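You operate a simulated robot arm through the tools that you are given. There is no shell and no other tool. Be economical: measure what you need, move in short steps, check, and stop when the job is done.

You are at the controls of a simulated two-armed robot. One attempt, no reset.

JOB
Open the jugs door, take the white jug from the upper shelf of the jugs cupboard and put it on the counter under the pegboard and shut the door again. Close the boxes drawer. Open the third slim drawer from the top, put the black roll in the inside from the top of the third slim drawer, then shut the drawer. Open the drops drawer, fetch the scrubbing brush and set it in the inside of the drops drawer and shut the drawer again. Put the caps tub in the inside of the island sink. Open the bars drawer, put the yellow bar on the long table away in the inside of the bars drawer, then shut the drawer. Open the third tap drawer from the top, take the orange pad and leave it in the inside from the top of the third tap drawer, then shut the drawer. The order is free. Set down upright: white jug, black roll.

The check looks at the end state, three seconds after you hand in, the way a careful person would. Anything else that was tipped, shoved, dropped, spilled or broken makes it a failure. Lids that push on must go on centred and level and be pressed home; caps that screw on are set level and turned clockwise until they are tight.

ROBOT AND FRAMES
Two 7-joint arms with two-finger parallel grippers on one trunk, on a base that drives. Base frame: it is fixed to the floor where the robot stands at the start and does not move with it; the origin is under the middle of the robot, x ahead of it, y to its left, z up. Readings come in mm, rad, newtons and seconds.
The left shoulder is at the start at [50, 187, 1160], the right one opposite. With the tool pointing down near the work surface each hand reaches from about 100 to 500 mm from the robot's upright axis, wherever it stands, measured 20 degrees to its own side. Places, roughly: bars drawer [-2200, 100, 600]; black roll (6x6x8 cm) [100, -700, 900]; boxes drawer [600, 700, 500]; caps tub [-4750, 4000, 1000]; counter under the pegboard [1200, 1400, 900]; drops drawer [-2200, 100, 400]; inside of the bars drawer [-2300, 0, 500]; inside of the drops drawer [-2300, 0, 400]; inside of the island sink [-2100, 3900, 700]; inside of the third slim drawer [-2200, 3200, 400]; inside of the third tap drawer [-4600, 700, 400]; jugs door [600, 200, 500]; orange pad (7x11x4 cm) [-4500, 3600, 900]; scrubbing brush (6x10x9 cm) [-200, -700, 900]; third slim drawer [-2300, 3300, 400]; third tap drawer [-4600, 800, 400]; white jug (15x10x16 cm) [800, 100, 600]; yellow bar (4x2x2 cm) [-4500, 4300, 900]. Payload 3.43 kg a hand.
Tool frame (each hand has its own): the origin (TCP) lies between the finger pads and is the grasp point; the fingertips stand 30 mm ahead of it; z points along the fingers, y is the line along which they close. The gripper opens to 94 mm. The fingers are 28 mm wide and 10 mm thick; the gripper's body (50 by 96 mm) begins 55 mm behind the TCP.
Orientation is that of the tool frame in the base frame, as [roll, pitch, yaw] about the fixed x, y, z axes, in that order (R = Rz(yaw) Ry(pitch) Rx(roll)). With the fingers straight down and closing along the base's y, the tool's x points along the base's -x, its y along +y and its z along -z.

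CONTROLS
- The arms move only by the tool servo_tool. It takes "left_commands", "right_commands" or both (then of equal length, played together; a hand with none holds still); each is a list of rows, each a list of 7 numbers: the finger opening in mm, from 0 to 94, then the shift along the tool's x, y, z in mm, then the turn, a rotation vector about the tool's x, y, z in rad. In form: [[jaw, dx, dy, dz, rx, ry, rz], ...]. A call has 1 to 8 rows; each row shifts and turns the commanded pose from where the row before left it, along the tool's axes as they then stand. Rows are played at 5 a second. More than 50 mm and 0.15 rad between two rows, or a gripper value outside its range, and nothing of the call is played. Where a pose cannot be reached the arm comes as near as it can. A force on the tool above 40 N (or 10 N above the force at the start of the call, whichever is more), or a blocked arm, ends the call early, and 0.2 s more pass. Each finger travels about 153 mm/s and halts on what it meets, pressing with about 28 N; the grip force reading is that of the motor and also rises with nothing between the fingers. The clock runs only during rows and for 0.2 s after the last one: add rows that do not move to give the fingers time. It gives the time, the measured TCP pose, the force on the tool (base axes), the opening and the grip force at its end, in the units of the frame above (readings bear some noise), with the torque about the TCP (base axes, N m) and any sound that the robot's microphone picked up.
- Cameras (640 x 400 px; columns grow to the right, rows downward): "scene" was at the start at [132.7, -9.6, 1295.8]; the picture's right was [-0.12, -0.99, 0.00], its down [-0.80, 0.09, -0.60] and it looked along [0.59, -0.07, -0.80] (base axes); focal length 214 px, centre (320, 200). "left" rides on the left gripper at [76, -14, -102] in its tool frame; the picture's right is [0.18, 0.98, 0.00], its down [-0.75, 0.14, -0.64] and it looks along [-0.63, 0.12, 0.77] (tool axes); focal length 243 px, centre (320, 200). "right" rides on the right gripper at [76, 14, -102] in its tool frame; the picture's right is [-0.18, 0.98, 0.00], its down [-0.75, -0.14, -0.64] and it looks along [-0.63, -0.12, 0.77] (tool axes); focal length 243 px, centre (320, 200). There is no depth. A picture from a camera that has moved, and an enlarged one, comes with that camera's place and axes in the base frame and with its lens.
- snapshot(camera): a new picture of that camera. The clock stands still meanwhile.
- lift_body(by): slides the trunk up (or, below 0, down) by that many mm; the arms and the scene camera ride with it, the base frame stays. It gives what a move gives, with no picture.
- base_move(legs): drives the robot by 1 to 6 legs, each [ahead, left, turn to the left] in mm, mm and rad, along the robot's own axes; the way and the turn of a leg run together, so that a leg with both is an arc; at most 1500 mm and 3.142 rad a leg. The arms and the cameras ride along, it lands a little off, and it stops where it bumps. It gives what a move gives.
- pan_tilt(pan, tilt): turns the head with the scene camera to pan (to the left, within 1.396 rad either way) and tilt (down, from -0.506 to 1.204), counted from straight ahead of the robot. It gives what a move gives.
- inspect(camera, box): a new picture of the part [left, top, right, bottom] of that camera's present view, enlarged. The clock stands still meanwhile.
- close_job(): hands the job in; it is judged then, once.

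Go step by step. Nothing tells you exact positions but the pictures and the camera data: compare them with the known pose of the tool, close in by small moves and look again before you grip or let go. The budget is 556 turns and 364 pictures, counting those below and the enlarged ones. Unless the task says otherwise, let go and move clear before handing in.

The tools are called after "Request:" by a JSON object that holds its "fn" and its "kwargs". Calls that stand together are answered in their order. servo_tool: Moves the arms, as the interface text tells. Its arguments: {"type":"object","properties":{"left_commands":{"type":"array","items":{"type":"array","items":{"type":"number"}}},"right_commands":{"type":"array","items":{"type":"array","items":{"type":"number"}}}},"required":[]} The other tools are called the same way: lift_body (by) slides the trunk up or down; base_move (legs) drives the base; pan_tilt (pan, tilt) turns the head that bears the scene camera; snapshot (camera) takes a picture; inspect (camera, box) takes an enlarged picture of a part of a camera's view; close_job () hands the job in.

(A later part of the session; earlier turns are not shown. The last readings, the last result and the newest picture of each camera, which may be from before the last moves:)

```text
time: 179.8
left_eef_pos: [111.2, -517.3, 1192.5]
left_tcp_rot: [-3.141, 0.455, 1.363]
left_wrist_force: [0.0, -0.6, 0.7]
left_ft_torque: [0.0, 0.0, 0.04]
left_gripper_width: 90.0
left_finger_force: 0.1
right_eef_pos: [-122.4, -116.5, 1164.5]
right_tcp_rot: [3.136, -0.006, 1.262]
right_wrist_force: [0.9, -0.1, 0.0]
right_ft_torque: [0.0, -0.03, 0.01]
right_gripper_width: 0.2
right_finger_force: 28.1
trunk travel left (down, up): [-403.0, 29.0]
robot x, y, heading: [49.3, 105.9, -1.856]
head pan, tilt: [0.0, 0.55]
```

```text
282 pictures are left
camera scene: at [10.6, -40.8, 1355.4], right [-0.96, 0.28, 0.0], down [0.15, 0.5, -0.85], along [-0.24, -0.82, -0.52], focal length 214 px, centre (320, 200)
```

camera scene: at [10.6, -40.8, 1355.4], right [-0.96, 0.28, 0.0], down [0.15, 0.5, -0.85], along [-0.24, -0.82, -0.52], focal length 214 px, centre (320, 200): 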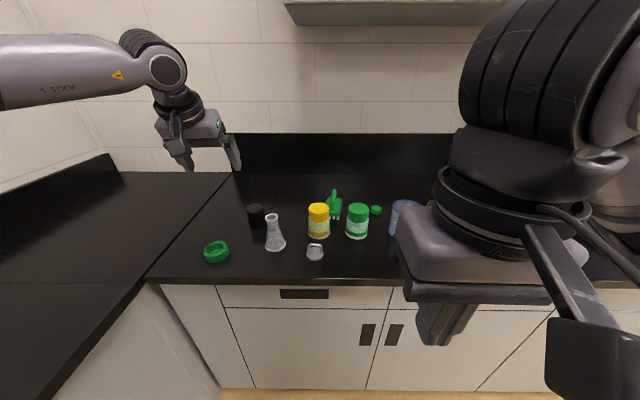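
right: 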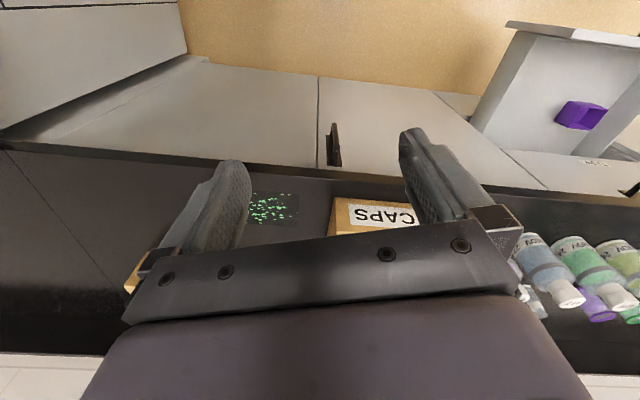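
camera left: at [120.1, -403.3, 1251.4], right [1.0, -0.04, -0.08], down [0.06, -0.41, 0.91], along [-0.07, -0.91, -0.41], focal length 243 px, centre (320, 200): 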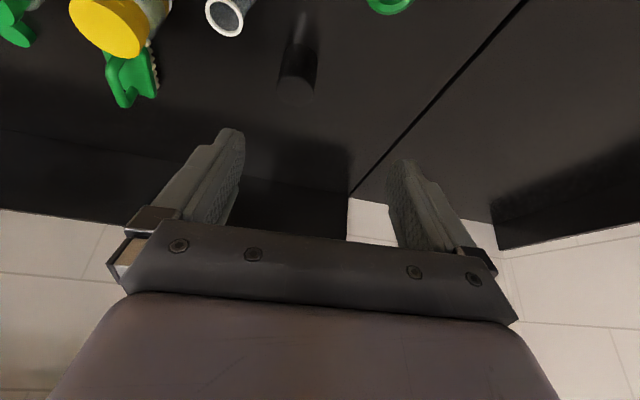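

Request:
{"fn": "base_move", "kwargs": {"legs": [[0, -16, 0], [150, 0, 0]]}}

Request:
{"fn": "lift_body", "kwargs": {"by": -120}}

Request:
{"fn": "snapshot", "kwargs": {"camera": "left"}}

Request:
{"fn": "snapshot", "kwargs": {"camera": "scene"}}

```text
time: 181.6
left_eef_pos: [56.2, -654.0, 1190.9]
left_tcp_rot: [-3.141, 0.455, 1.367]
left_wrist_force: [-0.6, 0.5, -0.5]
left_ft_torque: [0.01, 0.01, -0.01]
left_gripper_width: 90.1
left_finger_force: 0.0
right_eef_pos: [-178.0, -252.2, 1164.6]
right_tcp_rot: [3.135, -0.007, 1.266]
right_wrist_force: [-0.1, -1.4, -0.4]
right_ft_torque: [0.03, 0.0, 0.01]
right_gripper_width: 0.0
right_finger_force: 28.4
trunk travel left (down, up): [-403.0, 29.0]
robot x, y, heading: [-8.6, -33.1, -1.857]
head pan, tilt: [0.0, 0.55]
```

```text
time: 183.1
left_eef_pos: [57.6, -653.6, 1072.1]
left_tcp_rot: [-3.141, 0.457, 1.369]
left_wrist_force: [0.0, 0.3, 0.3]
left_ft_torque: [0.01, 0.0, -0.02]
left_gripper_width: 90.2
left_finger_force: 0.0
right_eef_pos: [-177.6, -251.4, 1044.4]
right_tcp_rot: [3.135, -0.006, 1.265]
right_wrist_force: [0.6, 0.1, 0.2]
right_ft_torque: [0.0, -0.01, -0.01]
right_gripper_width: 0.0
right_finger_force: 28.2
trunk travel left (down, up): [-283.0, 149.0]
robot x, y, heading: [-3.7, -34.2, -1.855]
head pan, tilt: [0.0, 0.55]
```

```text
281 pictures are left
camera left: at [66.2, -539.0, 1131.5], right [1.0, -0.04, -0.08], down [0.06, -0.41, 0.91], along [-0.07, -0.91, -0.41], focal length 243 px, centre (320, 200)
```

left: 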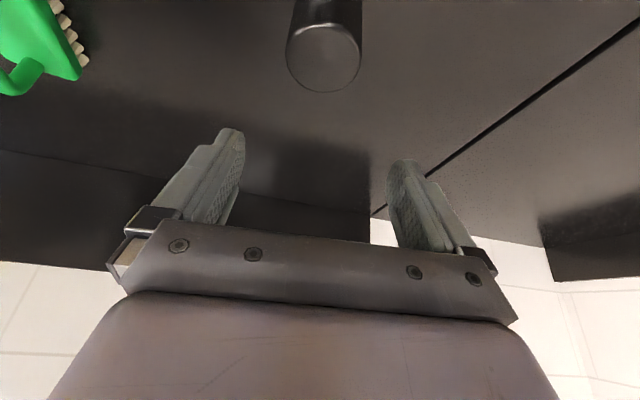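

```text
280 pictures are left
camera scene: at [-44.4, -176.9, 1235.4], right [-0.96, 0.28, 0.0], down [0.14, 0.5, -0.85], along [-0.24, -0.82, -0.52], focal length 214 px, centre (320, 200)
```

scene: 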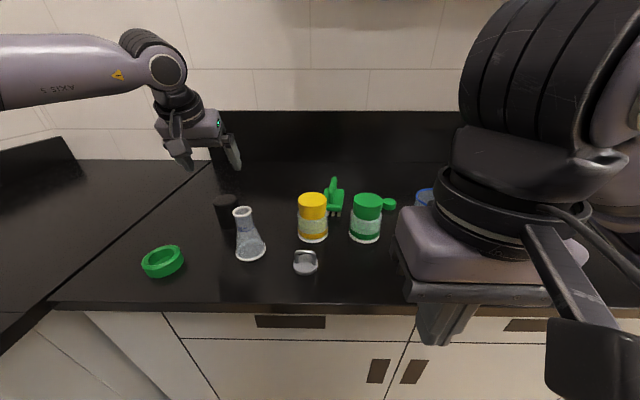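

Request:
{"fn": "servo_tool", "kwargs": {"left_commands": [[90, 0, -5, 0, 0, 0, 0], [90, 0, 0, 0, 0, 0, 0]]}}

Request:
{"fn": "lift_body", "kwargs": {"by": -85}}

Request:
{"fn": "snapshot", "kwargs": {"camera": "left"}}

Request:
{"fn": "inspect", "kwargs": {"camera": "scene", "box": [120, 100, 360, 250]}}

```text
time: 183.7
left_eef_pos: [53.1, -652.7, 1072.4]
left_tcp_rot: [3.142, 0.455, 1.368]
left_wrist_force: [-0.5, -0.4, 0.0]
left_ft_torque: [-0.03, -0.01, -0.03]
left_gripper_width: 89.8
left_finger_force: 0.1
right_eef_pos: [-177.3, -251.7, 1045.0]
right_tcp_rot: [3.134, -0.006, 1.265]
right_wrist_force: [0.1, -0.3, -0.1]
right_ft_torque: [-0.01, 0.03, 0.03]
right_gripper_width: 0.0
right_finger_force: 27.9
trunk travel left (down, up): [-283.0, 149.0]
robot x, y, heading: [-3.8, -33.4, -1.852]
head pan, tilt: [0.0, 0.55]
```

```text
time: 184.9
left_eef_pos: [52.9, -653.1, 986.9]
left_tcp_rot: [-3.141, 0.457, 1.367]
left_wrist_force: [1.5, 0.3, -1.1]
left_ft_torque: [-0.01, -0.02, -0.01]
left_gripper_width: 90.3
left_finger_force: 0.1
right_eef_pos: [-176.0, -252.9, 958.8]
right_tcp_rot: [3.136, -0.007, 1.266]
right_wrist_force: [0.6, 0.5, 0.0]
right_ft_torque: [-0.02, 0.02, 0.0]
right_gripper_width: 0.0
right_finger_force: 27.7
trunk travel left (down, up): [-198.0, 234.0]
robot x, y, heading: [-4.6, -34.0, -1.849]
head pan, tilt: [0.0, 0.55]
```

```text
279 pictures are left
camera left: at [60.9, -537.4, 1047.0], right [1.0, -0.04, -0.08], down [0.06, -0.41, 0.91], along [-0.07, -0.91, -0.41], focal length 243 px, centre (320, 200)
```

left: 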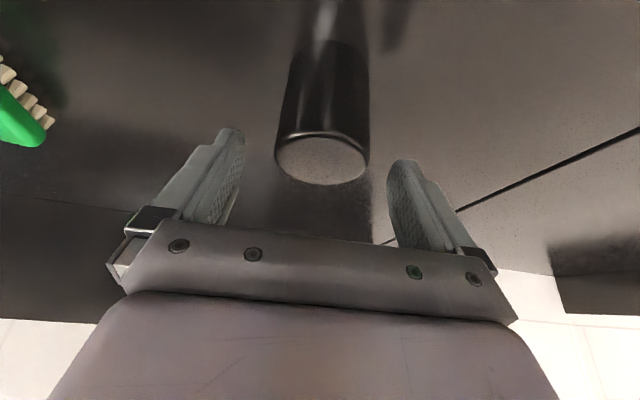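

```text
2.67 times, centred on (240, 175) of scene
camera zoom: at [-44.4, -176.9, 1150.4], right [-0.96, 0.28, 0.0], down [0.14, 0.5, -0.85], along [-0.24, -0.82, -0.52], focal length 572 px, centre (533, 267)
```

zoom: 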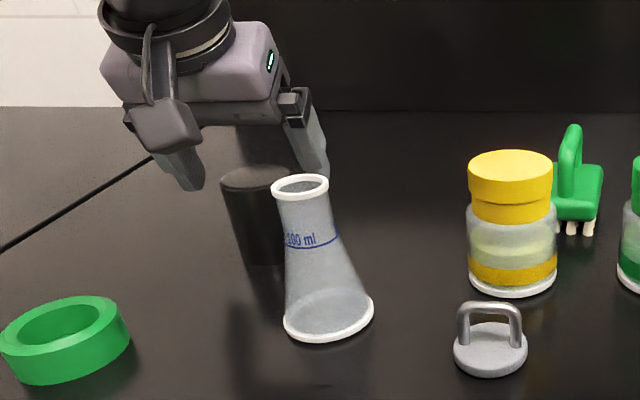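

Request:
{"fn": "servo_tool", "kwargs": {"left_commands": [[90, 5.4, 2, -2.6, 0, 0, 0], [90, 0, 0, 0, 0, 0, 0]]}}

Request:
{"fn": "lift_body", "kwargs": {"by": -40}}

Request:
{"fn": "servo_tool", "kwargs": {"left_commands": [[70, 0, 0, 0, 0, 0, 0], [55, 0, 0, 0, 0, 0, 0], [40, 0, 0, 0, 0, 0, 0], [40, 0, 0, 0, 0, 0, 0]]}}

Request:
{"fn": "snapshot", "kwargs": {"camera": "left"}}

```text
time: 185.5
left_eef_pos: [55.2, -647.1, 987.7]
left_tcp_rot: [3.141, 0.458, 1.367]
left_wrist_force: [-1.3, 0.2, 0.3]
left_ft_torque: [0.02, -0.03, 0.01]
left_gripper_width: 89.9
left_finger_force: 0.1
right_eef_pos: [-176.6, -253.0, 959.0]
right_tcp_rot: [3.136, -0.004, 1.264]
right_wrist_force: [-0.3, -0.3, 0.9]
right_ft_torque: [0.01, 0.02, 0.01]
right_gripper_width: 0.2
right_finger_force: 27.3
trunk travel left (down, up): [-198.0, 234.0]
robot x, y, heading: [-3.8, -34.1, -1.854]
head pan, tilt: [0.0, 0.55]
```

```text
time: 186.3
left_eef_pos: [56.2, -647.5, 948.4]
left_tcp_rot: [-3.14, 0.456, 1.37]
left_wrist_force: [-0.3, 0.3, 0.6]
left_ft_torque: [0.0, 0.03, 0.0]
left_gripper_width: 90.1
left_finger_force: 0.1
right_eef_pos: [-177.9, -251.0, 919.6]
right_tcp_rot: [3.136, -0.007, 1.265]
right_wrist_force: [0.0, 0.6, -0.8]
right_ft_torque: [-0.01, 0.01, -0.02]
right_gripper_width: 0.4
right_finger_force: 27.7
trunk travel left (down, up): [-158.0, 274.0]
robot x, y, heading: [-5.8, -32.8, -1.849]
head pan, tilt: [0.0, 0.55]
```

```text
time: 187.3
left_eef_pos: [56.2, -647.2, 946.9]
left_tcp_rot: [-3.141, 0.457, 1.368]
left_wrist_force: [-0.1, -1.4, 0.5]
left_ft_torque: [-0.09, -0.05, 0.0]
left_gripper_width: 58.8
left_finger_force: 27.8
right_eef_pos: [-178.1, -252.1, 920.2]
right_tcp_rot: [3.135, -0.005, 1.266]
right_wrist_force: [0.3, 0.8, 0.5]
right_ft_torque: [-0.01, -0.01, -0.04]
right_gripper_width: 0.0
right_finger_force: 27.8
trunk travel left (down, up): [-158.0, 274.0]
robot x, y, heading: [-1.7, -34.3, -1.846]
head pan, tilt: [0.0, 0.55]
```

```text
277 pictures are left
camera left: at [64.5, -532.0, 1007.4], right [1.0, -0.04, -0.08], down [0.06, -0.41, 0.91], along [-0.07, -0.91, -0.41], focal length 243 px, centre (320, 200)
```

left: 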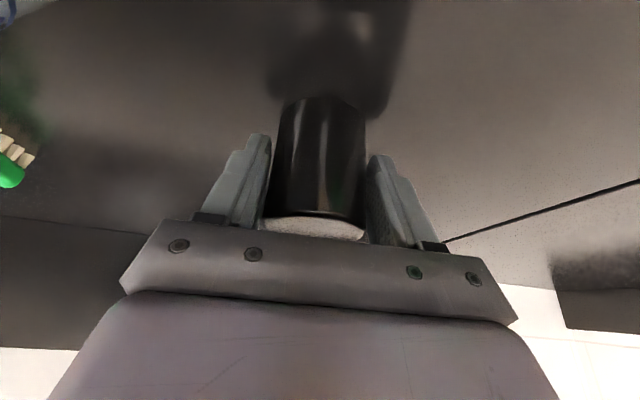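

Roll gripped (59 mm). Lift.

Request:
{"fn": "lift_body", "kwargs": {"by": 230}}

Request:
{"fn": "snapshot", "kwargs": {"camera": "left"}}

Request:
{"fn": "snapshot", "kwargs": {"camera": "scene"}}

```text
time: 189.7
left_eef_pos: [55.7, -647.6, 1177.7]
left_tcp_rot: [-3.141, 0.455, 1.369]
left_wrist_force: [-0.5, 0.5, -0.8]
left_ft_torque: [0.02, 0.0, 0.0]
left_gripper_width: 59.0
left_finger_force: 28.0
right_eef_pos: [-177.3, -251.8, 1149.8]
right_tcp_rot: [3.136, -0.008, 1.264]
right_wrist_force: [-0.2, 0.0, -0.6]
right_ft_torque: [0.01, -0.02, -0.05]
right_gripper_width: 0.0
right_finger_force: 27.9
trunk travel left (down, up): [-388.0, 44.0]
robot x, y, heading: [-3.3, -31.8, -1.85]
head pan, tilt: [0.0, 0.55]
```

```text
276 pictures are left
camera left: at [64.6, -532.3, 1237.1], right [1.0, -0.04, -0.08], down [0.06, -0.41, 0.91], along [-0.07, -0.91, -0.41], focal length 243 px, centre (320, 200)
```

left: 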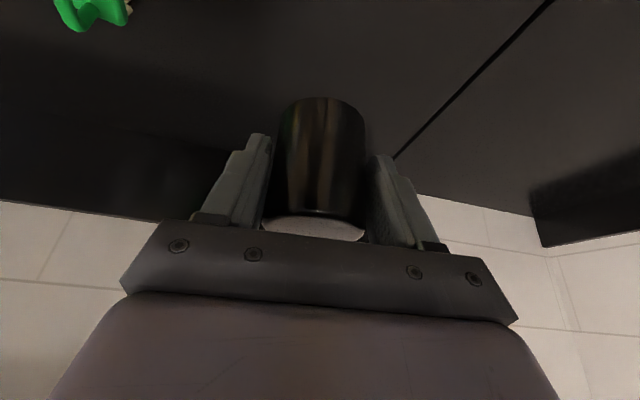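

```text
275 pictures are left
camera scene: at [-44.4, -177.3, 1340.3], right [-0.96, 0.28, 0.0], down [0.14, 0.5, -0.85], along [-0.24, -0.82, -0.52], focal length 214 px, centre (320, 200)
```

scene: 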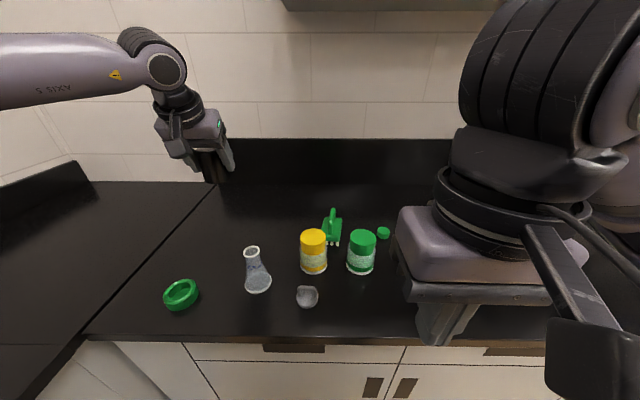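

Roll is held. I leave the brush for later, back off and turn towards the island to look for the slim drawers.

Request:
{"fn": "base_move", "kwargs": {"legs": [[-800, 0, 0], [0, 0, -1.58]]}}

Request:
{"fn": "pan_tilt", "kwargs": {"pan": 0.0, "tilt": 0.25}}

Request:
{"fn": "snapshot", "kwargs": {"camera": "scene"}}

Request:
{"fn": "pan_tilt", "kwargs": {"pan": -0.9, "tilt": 0.25}}

Request:
{"fn": "snapshot", "kwargs": {"camera": "scene"}}

```text
time: 197.9
left_eef_pos: [-394.8, 687.8, 1178.2]
left_tcp_rot: [-3.14, 0.454, -0.197]
left_wrist_force: [0.0, 0.1, -1.5]
left_ft_torque: [-0.02, -0.02, 0.03]
left_gripper_width: 58.7
left_finger_force: 28.1
right_eef_pos: [-1.2, 923.3, 1148.7]
right_tcp_rot: [3.134, -0.004, -0.301]
right_wrist_force: [0.0, 0.7, -0.1]
right_ft_torque: [-0.02, -0.01, 0.05]
right_gripper_width: 0.0
right_finger_force: 27.6
trunk travel left (down, up): [-388.0, 44.0]
robot x, y, heading: [215.8, 749.9, 2.865]
head pan, tilt: [0.0, 0.55]
```

```text
time: 198.7
left_eef_pos: [-394.6, 686.5, 1178.1]
left_tcp_rot: [-3.141, 0.455, -0.197]
left_wrist_force: [-0.4, 0.1, -0.5]
left_ft_torque: [0.01, 0.0, -0.02]
left_gripper_width: 58.4
left_finger_force: 28.0
right_eef_pos: [-0.7, 923.5, 1150.9]
right_tcp_rot: [3.134, -0.007, -0.3]
right_wrist_force: [1.1, 0.7, -0.1]
right_ft_torque: [-0.01, -0.01, 0.03]
right_gripper_width: 0.0
right_finger_force: 27.4
trunk travel left (down, up): [-388.0, 44.0]
robot x, y, heading: [218.3, 751.8, 2.867]
head pan, tilt: [0.0, 0.25]
```

```text
274 pictures are left
camera scene: at [72.5, 791.8, 1368.0], right [0.27, 0.96, 0.0], down [0.24, -0.07, -0.97], along [-0.93, 0.26, -0.25], focal length 214 px, centre (320, 200)
```

scene: 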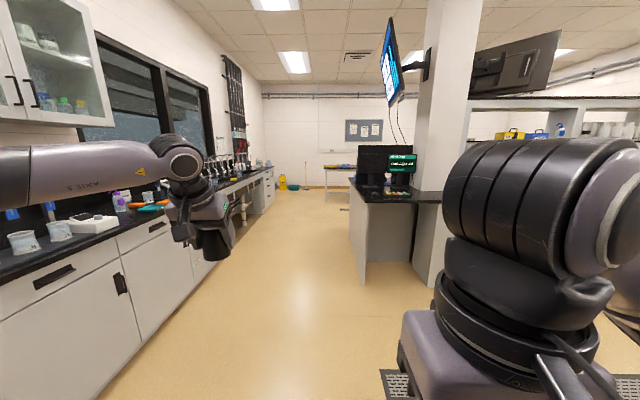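

```text
time: 199.9
left_eef_pos: [-395.2, 688.5, 1176.4]
left_tcp_rot: [-3.141, 0.456, -0.198]
left_wrist_force: [-0.4, -0.5, -0.8]
left_ft_torque: [0.02, 0.0, -0.01]
left_gripper_width: 58.6
left_finger_force: 27.6
right_eef_pos: [-0.7, 923.4, 1150.5]
right_tcp_rot: [3.135, -0.007, -0.299]
right_wrist_force: [-0.1, -0.5, 0.2]
right_ft_torque: [0.0, 0.02, -0.02]
right_gripper_width: 0.2
right_finger_force: 28.1
trunk travel left (down, up): [-388.0, 44.0]
robot x, y, heading: [216.8, 752.1, 2.863]
head pan, tilt: [-0.901, 0.25]
```

```text
273 pictures are left
camera scene: at [126.4, 852.5, 1368.0], right [0.92, 0.39, 0.0], down [0.1, -0.23, -0.97], along [-0.37, 0.89, -0.25], focal length 214 px, centre (320, 200)
```

scene: 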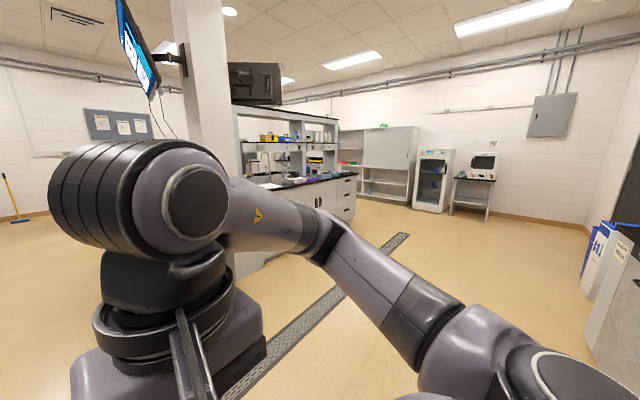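

Open aisle to the right. I drive toward the far side to view the island's faces.

Request:
{"fn": "base_move", "kwargs": {"legs": [[0, -1200, 0], [0, -1000, 0]]}}

Request:
{"fn": "pan_tilt", "kwargs": {"pan": 0.0, "tilt": 0.25}}

Request:
{"fn": "snapshot", "kwargs": {"camera": "scene"}}

```text
time: 219.3
left_eef_pos: [119.0, 2778.9, 1176.7]
left_tcp_rot: [3.14, 0.455, -0.137]
left_wrist_force: [-0.1, 0.0, -1.5]
left_ft_torque: [0.0, 0.01, 0.0]
left_gripper_width: 58.5
left_finger_force: 27.9
right_eef_pos: [499.0, 3036.5, 1149.7]
right_tcp_rot: [3.135, -0.004, -0.242]
right_wrist_force: [-0.1, -0.5, 0.8]
right_ft_torque: [-0.01, 0.03, 0.01]
right_gripper_width: 0.2
right_finger_force: 28.0
trunk travel left (down, up): [-388.0, 44.0]
robot x, y, heading: [726.6, 2874.8, 2.922]
head pan, tilt: [-0.901, 0.25]
```

```text
time: 220.5
left_eef_pos: [118.4, 2778.9, 1177.1]
left_tcp_rot: [-3.141, 0.456, -0.137]
left_wrist_force: [0.0, -0.6, -0.8]
left_ft_torque: [0.02, 0.01, -0.04]
left_gripper_width: 58.6
left_finger_force: 27.2
right_eef_pos: [498.0, 3036.1, 1149.1]
right_tcp_rot: [3.134, -0.006, -0.245]
right_wrist_force: [0.4, -0.5, 0.2]
right_ft_torque: [0.04, -0.01, 0.03]
right_gripper_width: 0.0
right_finger_force: 28.2
trunk travel left (down, up): [-388.0, 44.0]
robot x, y, heading: [726.7, 2880.6, 2.925]
head pan, tilt: [0.0, 0.25]
```

```text
272 pictures are left
camera scene: at [579.7, 2909.9, 1368.0], right [0.22, 0.98, 0.0], down [0.24, -0.05, -0.97], along [-0.95, 0.21, -0.25], focal length 214 px, centre (320, 200)
```

scene: 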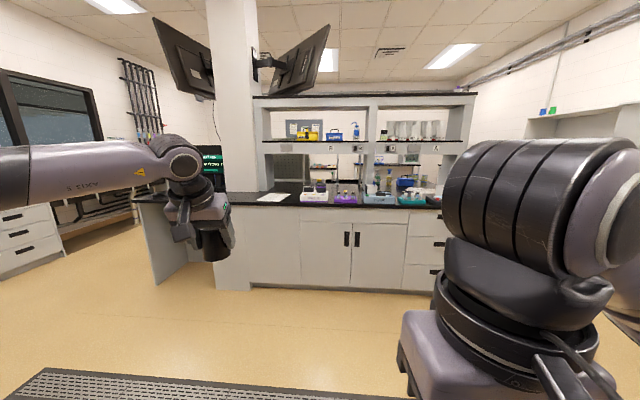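

The slim drawers and sink must be on the far (−X) side of the island. I go back and down the aisle by the left counter.

Request:
{"fn": "base_move", "kwargs": {"legs": [[0, 0, -0.072], [0, 1300, 0], [0, 1250, 0]]}}

Request:
{"fn": "snapshot", "kwargs": {"camera": "scene"}}

```text
time: 243.2
left_eef_pos: [-679.1, 438.4, 1178.7]
left_tcp_rot: [3.141, 0.455, -0.239]
left_wrist_force: [0.4, -0.2, -0.1]
left_ft_torque: [-0.05, -0.01, -0.01]
left_gripper_width: 58.8
left_finger_force: 28.1
right_eef_pos: [-276.9, 656.5, 1148.1]
right_tcp_rot: [3.135, -0.005, -0.341]
right_wrist_force: [0.0, -0.1, -0.3]
right_ft_torque: [-0.02, -0.02, 0.0]
right_gripper_width: 0.0
right_finger_force: 27.7
trunk travel left (down, up): [-388.0, 44.0]
robot x, y, heading: [-64.1, 481.0, 2.828]
head pan, tilt: [0.0, 0.25]
```

```text
271 pictures are left
camera scene: at [-208.2, 522.6, 1368.0], right [0.31, 0.95, 0.0], down [0.23, -0.08, -0.97], along [-0.92, 0.3, -0.25], focal length 214 px, centre (320, 200)
```

scene: 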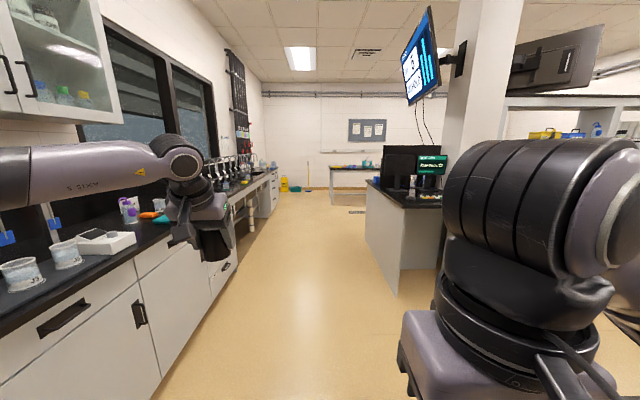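

Request:
{"fn": "base_move", "kwargs": {"legs": [[0, 60, 0.025], [1500, 0, 0], [1200, 0, 0]]}}

Request:
{"fn": "pan_tilt", "kwargs": {"pan": -0.6, "tilt": 0.3}}

Request:
{"fn": "snapshot", "kwargs": {"camera": "scene"}}

Request:
{"fn": "pan_tilt", "kwargs": {"pan": 0.5, "tilt": 0.4}}

Request:
{"fn": "snapshot", "kwargs": {"camera": "scene"}}

```text
time: 257.0
left_eef_pos: [-3260.5, 1174.1, 1177.4]
left_tcp_rot: [3.14, 0.456, -0.243]
left_wrist_force: [0.1, 0.9, -0.8]
left_ft_torque: [0.0, -0.06, 0.0]
left_gripper_width: 58.5
left_finger_force: 28.2
right_eef_pos: [-2855.9, 1391.4, 1149.7]
right_tcp_rot: [3.136, -0.006, -0.349]
right_wrist_force: [0.1, 0.5, 0.1]
right_ft_torque: [0.01, 0.0, -0.01]
right_gripper_width: 0.2
right_finger_force: 27.8
trunk travel left (down, up): [-388.0, 44.0]
robot x, y, heading: [-2642.6, 1209.4, 2.82]
head pan, tilt: [0.0, 0.25]
```

```text
time: 258.0
left_eef_pos: [-3260.5, 1174.0, 1178.0]
left_tcp_rot: [3.14, 0.457, -0.241]
left_wrist_force: [0.6, -0.1, -1.6]
left_ft_torque: [0.01, -0.04, -0.01]
left_gripper_width: 58.8
left_finger_force: 27.9
right_eef_pos: [-2855.9, 1391.7, 1149.3]
right_tcp_rot: [3.135, -0.008, -0.349]
right_wrist_force: [1.2, -0.1, -1.1]
right_ft_torque: [-0.03, 0.04, 0.0]
right_gripper_width: 0.0
right_finger_force: 28.0
trunk travel left (down, up): [-388.0, 44.0]
robot x, y, heading: [-2643.1, 1209.8, 2.817]
head pan, tilt: [-0.6, 0.3]
```

```text
270 pictures are left
camera scene: at [-2755.9, 1300.7, 1363.3], right [0.8, 0.6, 0.0], down [0.18, -0.24, -0.96], along [-0.58, 0.76, -0.3], focal length 214 px, centre (320, 200)
```

scene: 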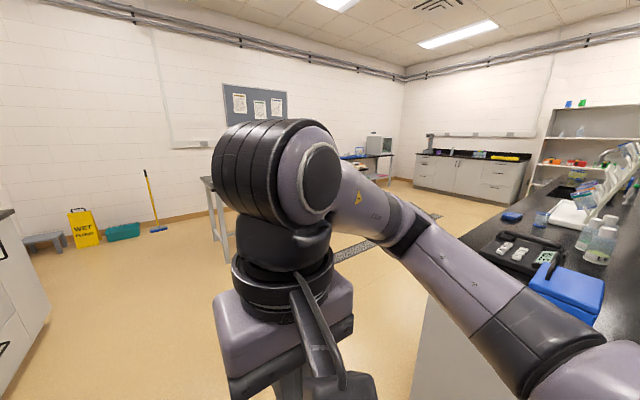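

```text
time: 259.3
left_eef_pos: [-3258.9, 1173.9, 1178.4]
left_tcp_rot: [3.141, 0.455, -0.243]
left_wrist_force: [-0.8, 0.0, -0.7]
left_ft_torque: [0.02, 0.03, -0.02]
left_gripper_width: 58.6
left_finger_force: 27.9
right_eef_pos: [-2856.7, 1392.0, 1150.0]
right_tcp_rot: [3.135, -0.006, -0.347]
right_wrist_force: [-0.5, -0.1, -0.1]
right_ft_torque: [-0.03, -0.02, 0.01]
right_gripper_width: 0.0
right_finger_force: 27.4
trunk travel left (down, up): [-388.0, 44.0]
robot x, y, heading: [-2646.3, 1212.9, 2.82]
head pan, tilt: [0.499, 0.4]
```

```text
269 pictures are left
camera scene: at [-2790.7, 1210.1, 1354.1], right [-0.18, 0.98, 0.0], down [0.38, 0.07, -0.92], along [-0.91, -0.16, -0.39], focal length 214 px, centre (320, 200)
```

scene: 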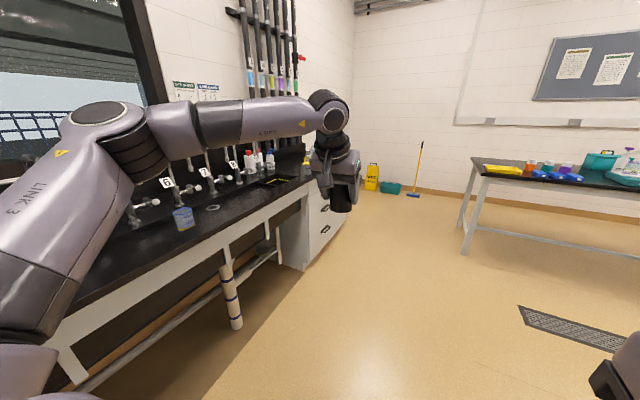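

Request:
{"fn": "base_move", "kwargs": {"legs": [[1150, 0, 0.035], [0, -1000, 0], [0, -1000, 0]]}}

Request:
{"fn": "pan_tilt", "kwargs": {"pan": -1.3, "tilt": 0.4}}

Request:
{"fn": "snapshot", "kwargs": {"camera": "scene"}}

```text
time: 282.6
left_eef_pos: [-3814.1, 3421.7, 1177.9]
left_tcp_rot: [3.142, 0.455, -0.208]
left_wrist_force: [-0.3, -0.5, -1.7]
left_ft_torque: [0.0, 0.02, -0.02]
left_gripper_width: 58.3
left_finger_force: 28.1
right_eef_pos: [-3418.9, 3652.4, 1149.1]
right_tcp_rot: [3.135, -0.006, -0.31]
right_wrist_force: [-0.7, 0.2, -0.1]
right_ft_torque: [-0.03, 0.0, 0.0]
right_gripper_width: 0.0
right_finger_force: 28.7
trunk travel left (down, up): [-388.0, 44.0]
robot x, y, heading: [-3203.6, 3479.2, 2.854]
head pan, tilt: [0.499, 0.4]
```

```text
time: 284.4
left_eef_pos: [-3815.1, 3422.6, 1178.1]
left_tcp_rot: [-3.14, 0.454, -0.207]
left_wrist_force: [-1.6, -0.3, -0.5]
left_ft_torque: [0.0, -0.02, 0.0]
left_gripper_width: 58.7
left_finger_force: 28.1
right_eef_pos: [-3418.8, 3653.6, 1149.8]
right_tcp_rot: [3.136, -0.005, -0.31]
right_wrist_force: [0.9, 0.3, 0.2]
right_ft_torque: [-0.03, -0.02, -0.03]
right_gripper_width: 0.0
right_finger_force: 28.0
trunk travel left (down, up): [-388.0, 44.0]
robot x, y, heading: [-3200.9, 3479.1, 2.854]
head pan, tilt: [-1.3, 0.4]
```

```text
268 pictures are left
camera scene: at [-3255.1, 3587.2, 1354.1], right [1.0, -0.01, 0.0], down [-0.01, -0.39, -0.92], along [0.01, 0.92, -0.39], focal length 214 px, centre (320, 200)
```

scene: 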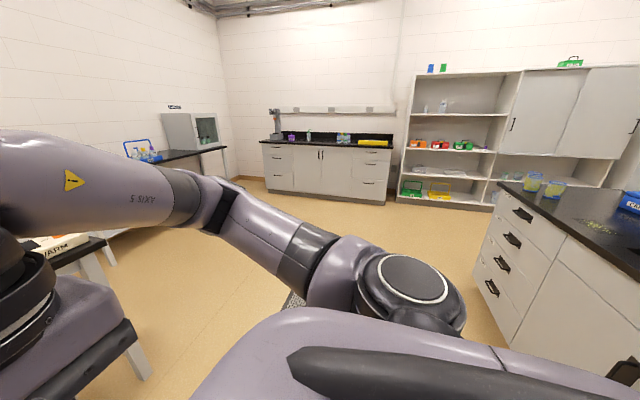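

Now I turn around to face the island's near side.

Request:
{"fn": "base_move", "kwargs": {"legs": [[0, 0, -1.571], [0, 0, -1.571]]}}

Request:
{"fn": "pan_tilt", "kwargs": {"pan": 0.0, "tilt": 0.6}}

Request:
{"fn": "snapshot", "kwargs": {"camera": "scene"}}

```text
time: 292.5
left_eef_pos: [-2589.3, 3542.5, 1176.9]
left_tcp_rot: [-3.14, 0.457, 2.946]
left_wrist_force: [0.6, 0.5, -1.7]
left_ft_torque: [0.02, 0.0, 0.0]
left_gripper_width: 58.5
left_finger_force: 28.4
right_eef_pos: [-2982.1, 3307.2, 1149.9]
right_tcp_rot: [3.135, -0.006, 2.842]
right_wrist_force: [0.0, -0.2, -0.3]
right_ft_torque: [0.01, -0.04, 0.04]
right_gripper_width: 0.0
right_finger_force: 27.8
trunk travel left (down, up): [-388.0, 44.0]
robot x, y, heading: [-3200.6, 3478.2, -0.273]
head pan, tilt: [-1.3, 0.4]
```

```text
time: 293.9
left_eef_pos: [-2588.6, 3542.8, 1177.8]
left_tcp_rot: [-3.141, 0.457, 2.946]
left_wrist_force: [0.2, -0.4, -1.2]
left_ft_torque: [-0.02, 0.02, -0.03]
left_gripper_width: 58.8
left_finger_force: 27.4
right_eef_pos: [-2982.5, 3308.1, 1149.4]
right_tcp_rot: [3.134, -0.006, 2.842]
right_wrist_force: [0.4, 1.2, -0.3]
right_ft_torque: [-0.02, 0.01, 0.03]
right_gripper_width: 0.0
right_finger_force: 27.8
trunk travel left (down, up): [-388.0, 44.0]
robot x, y, heading: [-3198.7, 3476.5, -0.274]
head pan, tilt: [0.0, 0.6]
```

```text
267 pictures are left
camera scene: at [-3058.9, 3438.3, 1335.8], right [-0.27, -0.96, 0.0], down [-0.54, 0.15, -0.83], along [0.79, -0.22, -0.56], focal length 214 px, centre (320, 200)
```

scene: 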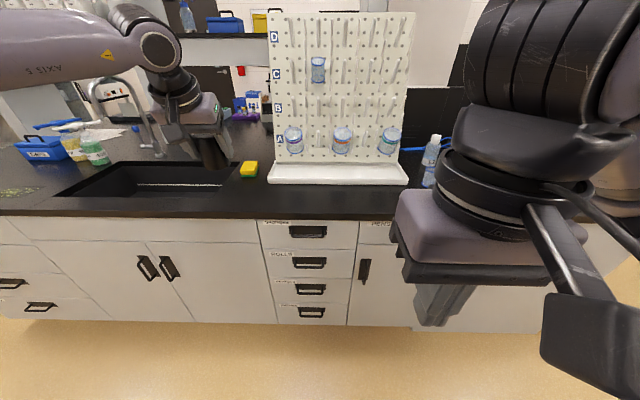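

I see the slim stack: four drawers, third handle at z≈400. I retract the left hand (holding the roll) and prepare the right hand: rolled 90° and tilted forward to grip a horizontal bar.

Request:
{"fn": "servo_tool", "kwargs": {"left_commands": [[40, 44, 0, -21, 0, 0, 0], [40, 44, 0, -21, 0, 0, 0], [40, 44, 0, -21, 0, 0, 0], [40, 44, 0, -21, 0, 0, 0], [40, 44, 0, -21, 0, 0, 0], [40, 0, 0, 0, 0, 0, 0]], "right_commands": [[60, -40, -20, 0, 0, 0, 0], [60, -40, -20, 0, 0, 0, 0], [60, -40, -20, 0, 0, 0, 0], [60, -40, 0, 0, 0, 0, 0], [60, 0, 0, 40, 0, 0, 0], [60, 0, 0, 40, 0, 0, 0]]}}

Request:
{"fn": "servo_tool", "kwargs": {"right_commands": [[60, 0, 0, 0, 0, 0, 0.149], [60, 0, 0, 0, 0, 0, 0.149], [60, 0, 0, 0, 0, 0, 0.149], [60, 0, 0, 0, 0, 0, 0.149], [60, 0, 0, 0, 0, 0, 0.149], [60, 0, 0, 0, 0, 0, 0.149], [60, 0, 0, 0, 0, 0, 0.149], [60, 0, 0, 0, 0, 0, 0.149]]}}

Request:
{"fn": "snapshot", "kwargs": {"camera": "scene"}}

```text
time: 295.3
left_eef_pos: [-2827.8, 3589.0, 1175.7]
left_tcp_rot: [-3.14, 0.455, 2.946]
left_wrist_force: [0.2, 0.4, -0.8]
left_ft_torque: [0.01, 0.03, -0.02]
left_gripper_width: 58.6
left_finger_force: 27.9
right_eef_pos: [-2846.9, 3203.5, 1067.5]
right_tcp_rot: [3.136, -0.006, 2.842]
right_wrist_force: [0.0, -0.1, -0.7]
right_ft_torque: [0.0, 0.01, 0.04]
right_gripper_width: 60.2
right_finger_force: 0.0
trunk travel left (down, up): [-388.0, 44.0]
robot x, y, heading: [-3198.6, 3476.3, -0.273]
head pan, tilt: [0.0, 0.6]
```

```text
time: 297.1
left_eef_pos: [-2828.1, 3590.2, 1176.2]
left_tcp_rot: [-3.141, 0.456, 2.946]
left_wrist_force: [0.5, -0.6, -1.0]
left_ft_torque: [-0.03, 0.04, 0.0]
left_gripper_width: 58.2
left_finger_force: 27.5
right_eef_pos: [-2847.5, 3202.4, 1067.3]
right_tcp_rot: [-3.139, -0.008, 1.648]
right_wrist_force: [0.5, 0.6, 0.7]
right_ft_torque: [-0.01, 0.0, -0.01]
right_gripper_width: 59.9
right_finger_force: 0.2
trunk travel left (down, up): [-388.0, 44.0]
robot x, y, heading: [-3201.5, 3479.0, -0.275]
head pan, tilt: [0.0, 0.6]
```

```text
266 pictures are left
camera scene: at [-3059.0, 3438.3, 1335.8], right [-0.27, -0.96, 0.0], down [-0.54, 0.15, -0.83], along [0.79, -0.22, -0.56], focal length 214 px, centre (320, 200)
```

scene: 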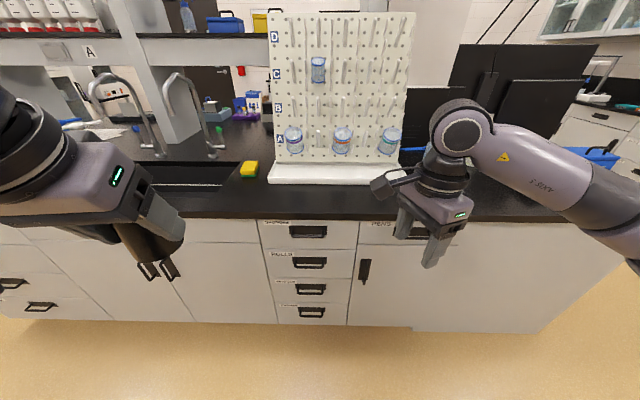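

Request:
{"fn": "servo_tool", "kwargs": {"right_commands": [[60, 0, 0, 0, 0, 0, 0.149], [60, 0, 0, 0, 0, 0, 0.149], [60, 0, 0, 0, 0, 0, 0.075], [60, 0, 0, 0, -0.149, 0, 0], [60, 0, 0, 0, -0.149, 0, 0], [60, 0, 0, 0, -0.149, 0, 0], [60, 0, 0, 0, -0.149, 0, 0], [60, 0, 0, 0, -0.149, 0, 0]]}}

Request:
{"fn": "snapshot", "kwargs": {"camera": "scene"}}

Request:
{"fn": "snapshot", "kwargs": {"camera": "right"}}

```text
time: 298.9
left_eef_pos: [-2828.1, 3590.6, 1176.4]
left_tcp_rot: [-3.141, 0.455, 2.946]
left_wrist_force: [0.0, -0.6, -1.1]
left_ft_torque: [0.01, 0.01, -0.02]
left_gripper_width: 58.4
left_finger_force: 28.1
right_eef_pos: [-2846.6, 3204.6, 1068.5]
right_tcp_rot: [2.4, -0.006, 1.277]
right_wrist_force: [0.7, -0.2, 0.5]
right_ft_torque: [0.03, -0.01, -0.02]
right_gripper_width: 59.8
right_finger_force: 0.0
trunk travel left (down, up): [-388.0, 44.0]
robot x, y, heading: [-3197.4, 3481.6, -0.267]
head pan, tilt: [0.0, 0.6]
```

```text
265 pictures are left
camera scene: at [-3059.1, 3438.3, 1335.9], right [-0.27, -0.96, 0.0], down [-0.54, 0.15, -0.83], along [0.79, -0.22, -0.56], focal length 214 px, centre (320, 200)
```

scene: 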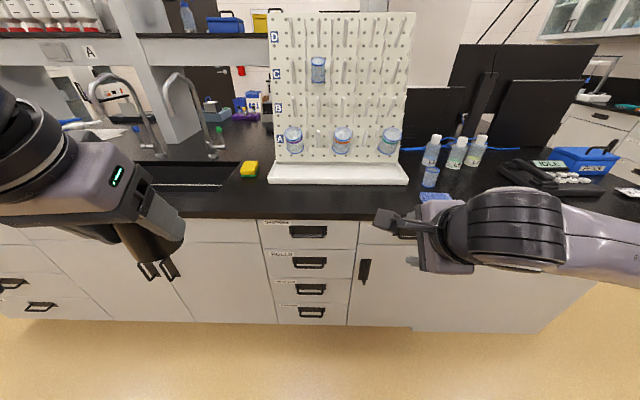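

```text
264 pictures are left
camera right: at [-2881.1, 3292.9, 1151.9], right [0.64, -0.39, 0.66], down [-0.73, -0.57, 0.37], along [0.23, -0.72, -0.65], focal length 243 px, centre (320, 200)
```

right: 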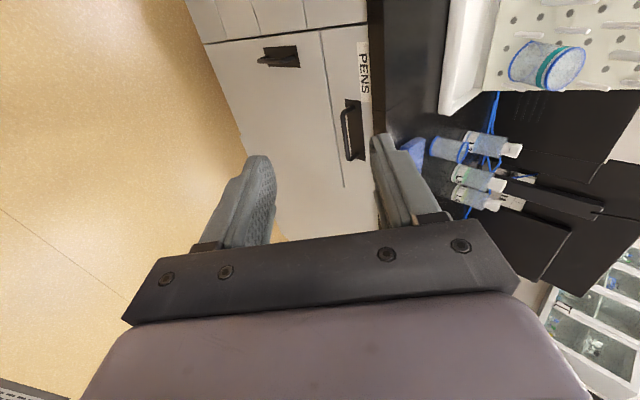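

Request:
{"fn": "lift_body", "kwargs": {"by": -385}}

Request:
{"fn": "servo_tool", "kwargs": {"right_commands": [[60, 0, -27, 29, 0, 0, 0], [60, 0, -27, 29, 0, 0, 0], [60, 0, -27, 29, 0, 0, 0], [60, 0, -27, 29, 0, 0, 0], [60, 0, -27, 29, 0, 0, 0], [60, 0, -27, 29, 0, 0, 0], [60, 0, -27, 29, 0, 0, 0]]}}

Request:
{"fn": "base_move", "kwargs": {"legs": [[0, 215, -0.016]]}}

Request:
{"fn": "pan_tilt", "kwargs": {"pan": -0.2, "tilt": 0.7}}

Request:
{"fn": "snapshot", "kwargs": {"camera": "scene"}}

Request:
{"fn": "snapshot", "kwargs": {"camera": "right"}}

```text
time: 302.6
left_eef_pos: [-2827.8, 3590.5, 791.1]
left_tcp_rot: [-3.141, 0.454, 2.946]
left_wrist_force: [-0.5, 0.6, -0.2]
left_ft_torque: [-0.01, 0.03, 0.0]
left_gripper_width: 58.7
left_finger_force: 27.6
right_eef_pos: [-2845.9, 3204.0, 682.5]
right_tcp_rot: [2.402, -0.007, 1.277]
right_wrist_force: [0.5, 0.6, -0.5]
right_ft_torque: [-0.01, 0.01, 0.0]
right_gripper_width: 60.2
right_finger_force: 0.1
trunk travel left (down, up): [-3.0, 429.0]
robot x, y, heading: [-3201.5, 3477.3, -0.274]
head pan, tilt: [0.0, 0.6]
```

```text
time: 304.2
left_eef_pos: [-2827.8, 3590.5, 791.5]
left_tcp_rot: [-3.138, 0.454, 2.947]
left_wrist_force: [0.2, -0.7, -0.6]
left_ft_torque: [-0.02, -0.01, -0.01]
left_gripper_width: 58.9
left_finger_force: 27.3
right_eef_pos: [-2842.5, 3210.8, 406.7]
right_tcp_rot: [2.404, -0.004, 1.274]
right_wrist_force: [0.6, -0.1, -0.8]
right_ft_torque: [-0.02, -0.03, -0.01]
right_gripper_width: 59.8
right_finger_force: 0.1
right hand out of reach, approached as far as the arm can: row 7
trunk travel left (down, up): [-3.0, 429.0]
robot x, y, heading: [-3201.2, 3476.7, -0.277]
head pan, tilt: [0.0, 0.6]
```

```text
time: 306.7
left_eef_pos: [-2767.3, 3785.8, 791.7]
left_tcp_rot: [-3.14, 0.456, 2.93]
left_wrist_force: [0.0, 0.4, -2.0]
left_ft_torque: [0.0, 0.02, -0.01]
left_gripper_width: 58.5
left_finger_force: 28.0
right_eef_pos: [-2790.1, 3407.0, 406.8]
right_tcp_rot: [2.404, -0.002, 1.256]
right_wrist_force: [-0.1, 0.0, 0.9]
right_ft_torque: [-0.01, -0.01, -0.01]
right_gripper_width: 59.9
right_finger_force: 0.1
trunk travel left (down, up): [-3.0, 429.0]
robot x, y, heading: [-3142.3, 3681.8, -0.289]
head pan, tilt: [0.0, 0.6]
```

```text
time: 307.4
left_eef_pos: [-2767.9, 3786.2, 790.8]
left_tcp_rot: [-3.141, 0.455, 2.93]
left_wrist_force: [-0.2, -1.1, -0.9]
left_ft_torque: [0.01, 0.01, -0.01]
left_gripper_width: 58.7
left_finger_force: 28.2
right_eef_pos: [-2790.3, 3407.4, 406.6]
right_tcp_rot: [2.404, -0.003, 1.258]
right_wrist_force: [0.0, -0.4, -0.1]
right_ft_torque: [-0.02, 0.0, 0.02]
right_gripper_width: 59.8
right_finger_force: 0.0
trunk travel left (down, up): [-3.0, 429.0]
robot x, y, heading: [-3140.2, 3679.8, -0.291]
head pan, tilt: [-0.201, 0.7]
```

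```text
263 pictures are left
camera scene: at [-3011.0, 3622.6, 942.2], right [-0.47, -0.88, 0.0], down [-0.57, 0.3, -0.77], along [0.67, -0.36, -0.64], focal length 214 px, centre (320, 200)
```

scene: 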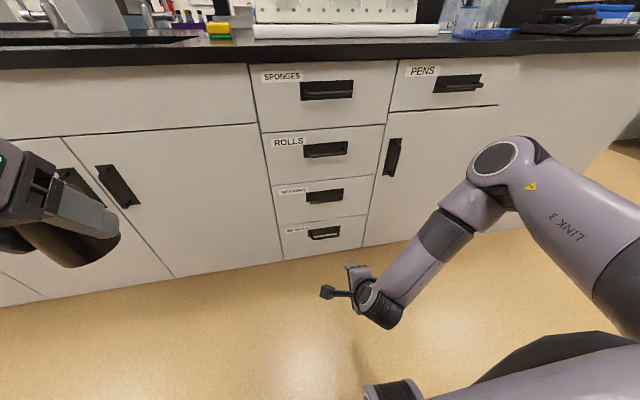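

```text
262 pictures are left
camera right: at [-2821.2, 3495.7, 490.9], right [0.64, -0.4, 0.66], down [-0.74, -0.55, 0.38], along [0.21, -0.73, -0.65], focal length 243 px, centre (320, 200)
```

right: 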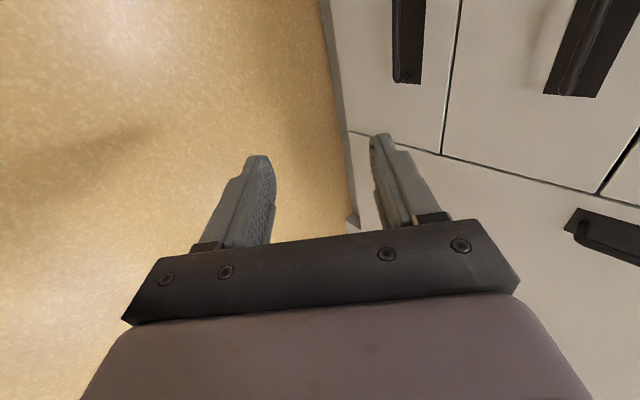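

Third slim handle at about X=-3342, Y=2481, z=466. I pitch the right tool flatter for a better bar grip and raise a little.

Request:
{"fn": "servo_tool", "kwargs": {"right_commands": [[40, 0, 0, 0, -0.149, 0, 0], [40, 0, 0, 0, -0.149, 0, 0], [40, 0, 0, 0, -0.08, 0, 0], [40, 0, 0, 0, 0, 0, 0]]}}

Request:
{"fn": "lift_body", "kwargs": {"by": 68}}

Request:
{"fn": "snapshot", "kwargs": {"camera": "right"}}

```text
time: 308.4
left_eef_pos: [-2767.8, 3785.7, 791.3]
left_tcp_rot: [-3.141, 0.456, 2.929]
left_wrist_force: [0.0, 0.0, -2.2]
left_ft_torque: [-0.01, 0.04, -0.01]
left_gripper_width: 58.7
left_finger_force: 27.9
right_eef_pos: [-2757.7, 3475.2, 451.7]
right_tcp_rot: [2.03, -0.002, 1.253]
right_wrist_force: [-0.3, 0.6, 0.7]
right_ft_torque: [0.03, 0.0, 0.03]
right_gripper_width: 40.1
right_finger_force: 0.0
right hand out of reach, approached as far as the arm can: row 1, 2, 3
trunk travel left (down, up): [-3.0, 429.0]
robot x, y, heading: [-3147.1, 3680.9, -0.292]
head pan, tilt: [-0.201, 0.7]
```

```text
time: 309.5
left_eef_pos: [-2768.2, 3785.5, 859.5]
left_tcp_rot: [-3.14, 0.457, 2.93]
left_wrist_force: [-0.6, 0.3, -1.2]
left_ft_torque: [0.0, 0.04, 0.0]
left_gripper_width: 58.5
left_finger_force: 28.3
right_eef_pos: [-2758.4, 3474.9, 520.0]
right_tcp_rot: [2.031, -0.003, 1.251]
right_wrist_force: [-0.4, -0.6, -0.7]
right_ft_torque: [-0.02, 0.01, 0.0]
right_gripper_width: 39.9
right_finger_force: 0.1
trunk travel left (down, up): [-71.0, 361.0]
robot x, y, heading: [-3140.5, 3676.3, -0.292]
head pan, tilt: [-0.201, 0.7]
```

```text
261 pictures are left
camera right: at [-2814.9, 3573.3, 576.4], right [0.36, -0.31, 0.88], down [-0.84, -0.52, 0.16], along [0.4, -0.8, -0.45], focal length 243 px, centre (320, 200)
```

right: 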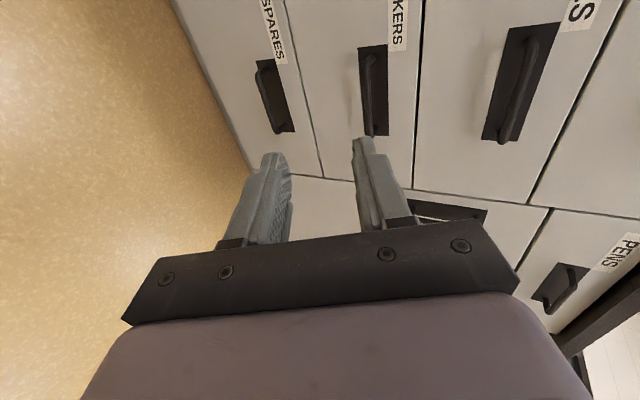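

Request:
{"fn": "lift_body", "kwargs": {"by": -62}}

Request:
{"fn": "base_move", "kwargs": {"legs": [[0, -67, 0], [200, 0, 0]]}}

Request:
{"fn": "snapshot", "kwargs": {"camera": "right"}}

Request:
{"fn": "snapshot", "kwargs": {"camera": "scene"}}

```text
time: 310.5
left_eef_pos: [-2767.1, 3785.5, 797.1]
left_tcp_rot: [3.141, 0.455, 2.93]
left_wrist_force: [-0.1, 1.2, -1.6]
left_ft_torque: [-0.02, 0.03, -0.01]
left_gripper_width: 58.6
left_finger_force: 28.1
right_eef_pos: [-2756.4, 3474.0, 457.7]
right_tcp_rot: [2.032, -0.002, 1.252]
right_wrist_force: [-0.2, 0.2, 0.2]
right_ft_torque: [0.01, 0.02, 0.0]
right_gripper_width: 39.8
right_finger_force: 0.1
trunk travel left (down, up): [-9.0, 423.0]
robot x, y, heading: [-3138.4, 3683.6, -0.288]
head pan, tilt: [-0.201, 0.7]
```

```text
time: 313.0
left_eef_pos: [-2591.4, 3664.6, 797.4]
left_tcp_rot: [3.141, 0.455, 2.933]
left_wrist_force: [-0.4, 0.2, -1.4]
left_ft_torque: [0.0, 0.03, 0.01]
left_gripper_width: 58.4
left_finger_force: 28.3
right_eef_pos: [-2580.9, 3353.2, 457.1]
right_tcp_rot: [2.032, -0.001, 1.254]
right_wrist_force: [0.5, 0.8, -0.3]
right_ft_torque: [0.03, -0.04, -0.03]
right_gripper_width: 40.2
right_finger_force: 0.1
trunk travel left (down, up): [-9.0, 423.0]
robot x, y, heading: [-2962.8, 3561.2, -0.283]
head pan, tilt: [-0.201, 0.7]
```

```text
260 pictures are left
camera right: at [-2638.2, 3451.9, 514.5], right [0.36, -0.31, 0.88], down [-0.84, -0.52, 0.16], along [0.41, -0.8, -0.45], focal length 243 px, centre (320, 200)
```

right: 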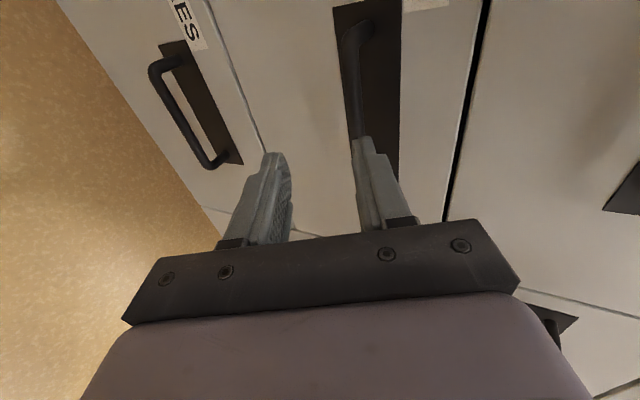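

```text
259 pictures are left
camera scene: at [-2834.5, 3500.3, 948.2], right [-0.47, -0.88, 0.0], down [-0.57, 0.3, -0.76], along [0.68, -0.36, -0.64], focal length 214 px, centre (320, 200)
```

scene: 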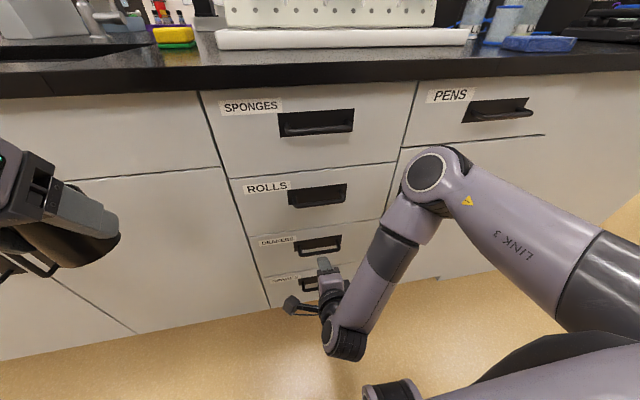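

Request:
{"fn": "lift_body", "kwargs": {"by": -8}}

Request:
{"fn": "base_move", "kwargs": {"legs": [[45, 0, 0]]}}

Request:
{"fn": "snapshot", "kwargs": {"camera": "right"}}

Request:
{"fn": "inspect", "kwargs": {"camera": "scene", "box": [220, 170, 420, 295]}}

```text
time: 313.6
left_eef_pos: [-2590.7, 3664.5, 788.6]
left_tcp_rot: [-3.141, 0.456, 2.933]
left_wrist_force: [-0.6, 0.1, -2.0]
left_ft_torque: [0.01, 0.01, 0.04]
left_gripper_width: 58.6
left_finger_force: 27.7
right_eef_pos: [-2580.7, 3353.2, 449.3]
right_tcp_rot: [2.03, -0.001, 1.257]
right_wrist_force: [-0.2, -0.9, 0.2]
right_ft_torque: [0.0, 0.01, -0.01]
right_gripper_width: 40.2
right_finger_force: 0.0
trunk travel left (down, up): [-1.0, 431.0]
robot x, y, heading: [-2967.7, 3556.0, -0.282]
head pan, tilt: [-0.201, 0.7]
```

```text
time: 314.5
left_eef_pos: [-2564.8, 3656.2, 789.1]
left_tcp_rot: [3.141, 0.455, 2.932]
left_wrist_force: [-0.2, 1.0, -0.5]
left_ft_torque: [-0.01, 0.0, 0.03]
left_gripper_width: 58.5
left_finger_force: 27.6
right_eef_pos: [-2557.9, 3348.1, 448.8]
right_tcp_rot: [2.034, 0.001, 1.259]
right_wrist_force: [-3.0, -0.1, 2.6]
right_ft_torque: [-0.02, -0.15, 0.05]
right_gripper_width: 41.0
right_finger_force: 0.8
trunk travel left (down, up): [-1.0, 431.0]
robot x, y, heading: [-2942.1, 3549.8, -0.287]
head pan, tilt: [-0.201, 0.7]
stopped in leg 1: the force on the tool passed its limit at 77 N (the readings are from after the stop); the commanded pose is now the measured one
```

```text
258 pictures are left
camera right: at [-2615.9, 3445.3, 506.8], right [0.36, -0.31, 0.88], down [-0.84, -0.52, 0.16], along [0.41, -0.79, -0.45], focal length 243 px, centre (320, 200)
```

right: 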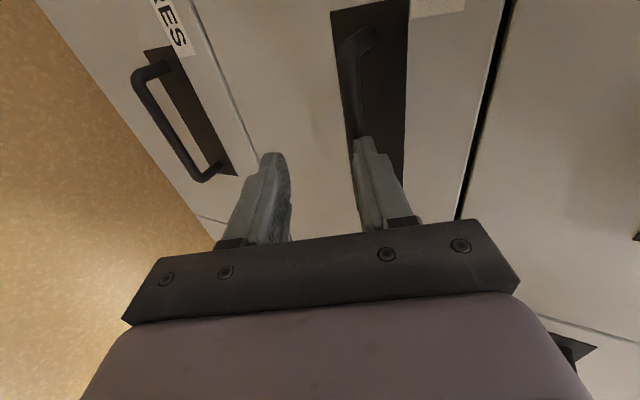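

```text
3.20 times, centred on (320, 232) of scene
camera zoom: at [-2808.1, 3492.5, 940.1], right [-0.47, -0.88, 0.0], down [-0.57, 0.3, -0.77], along [0.68, -0.36, -0.64], focal length 686 px, centre (320, 96)
```

zoom: 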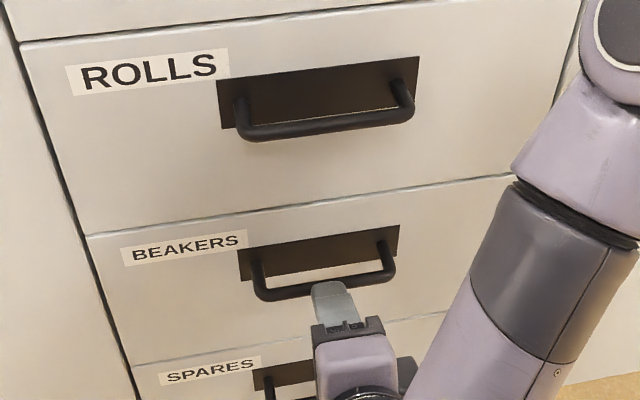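

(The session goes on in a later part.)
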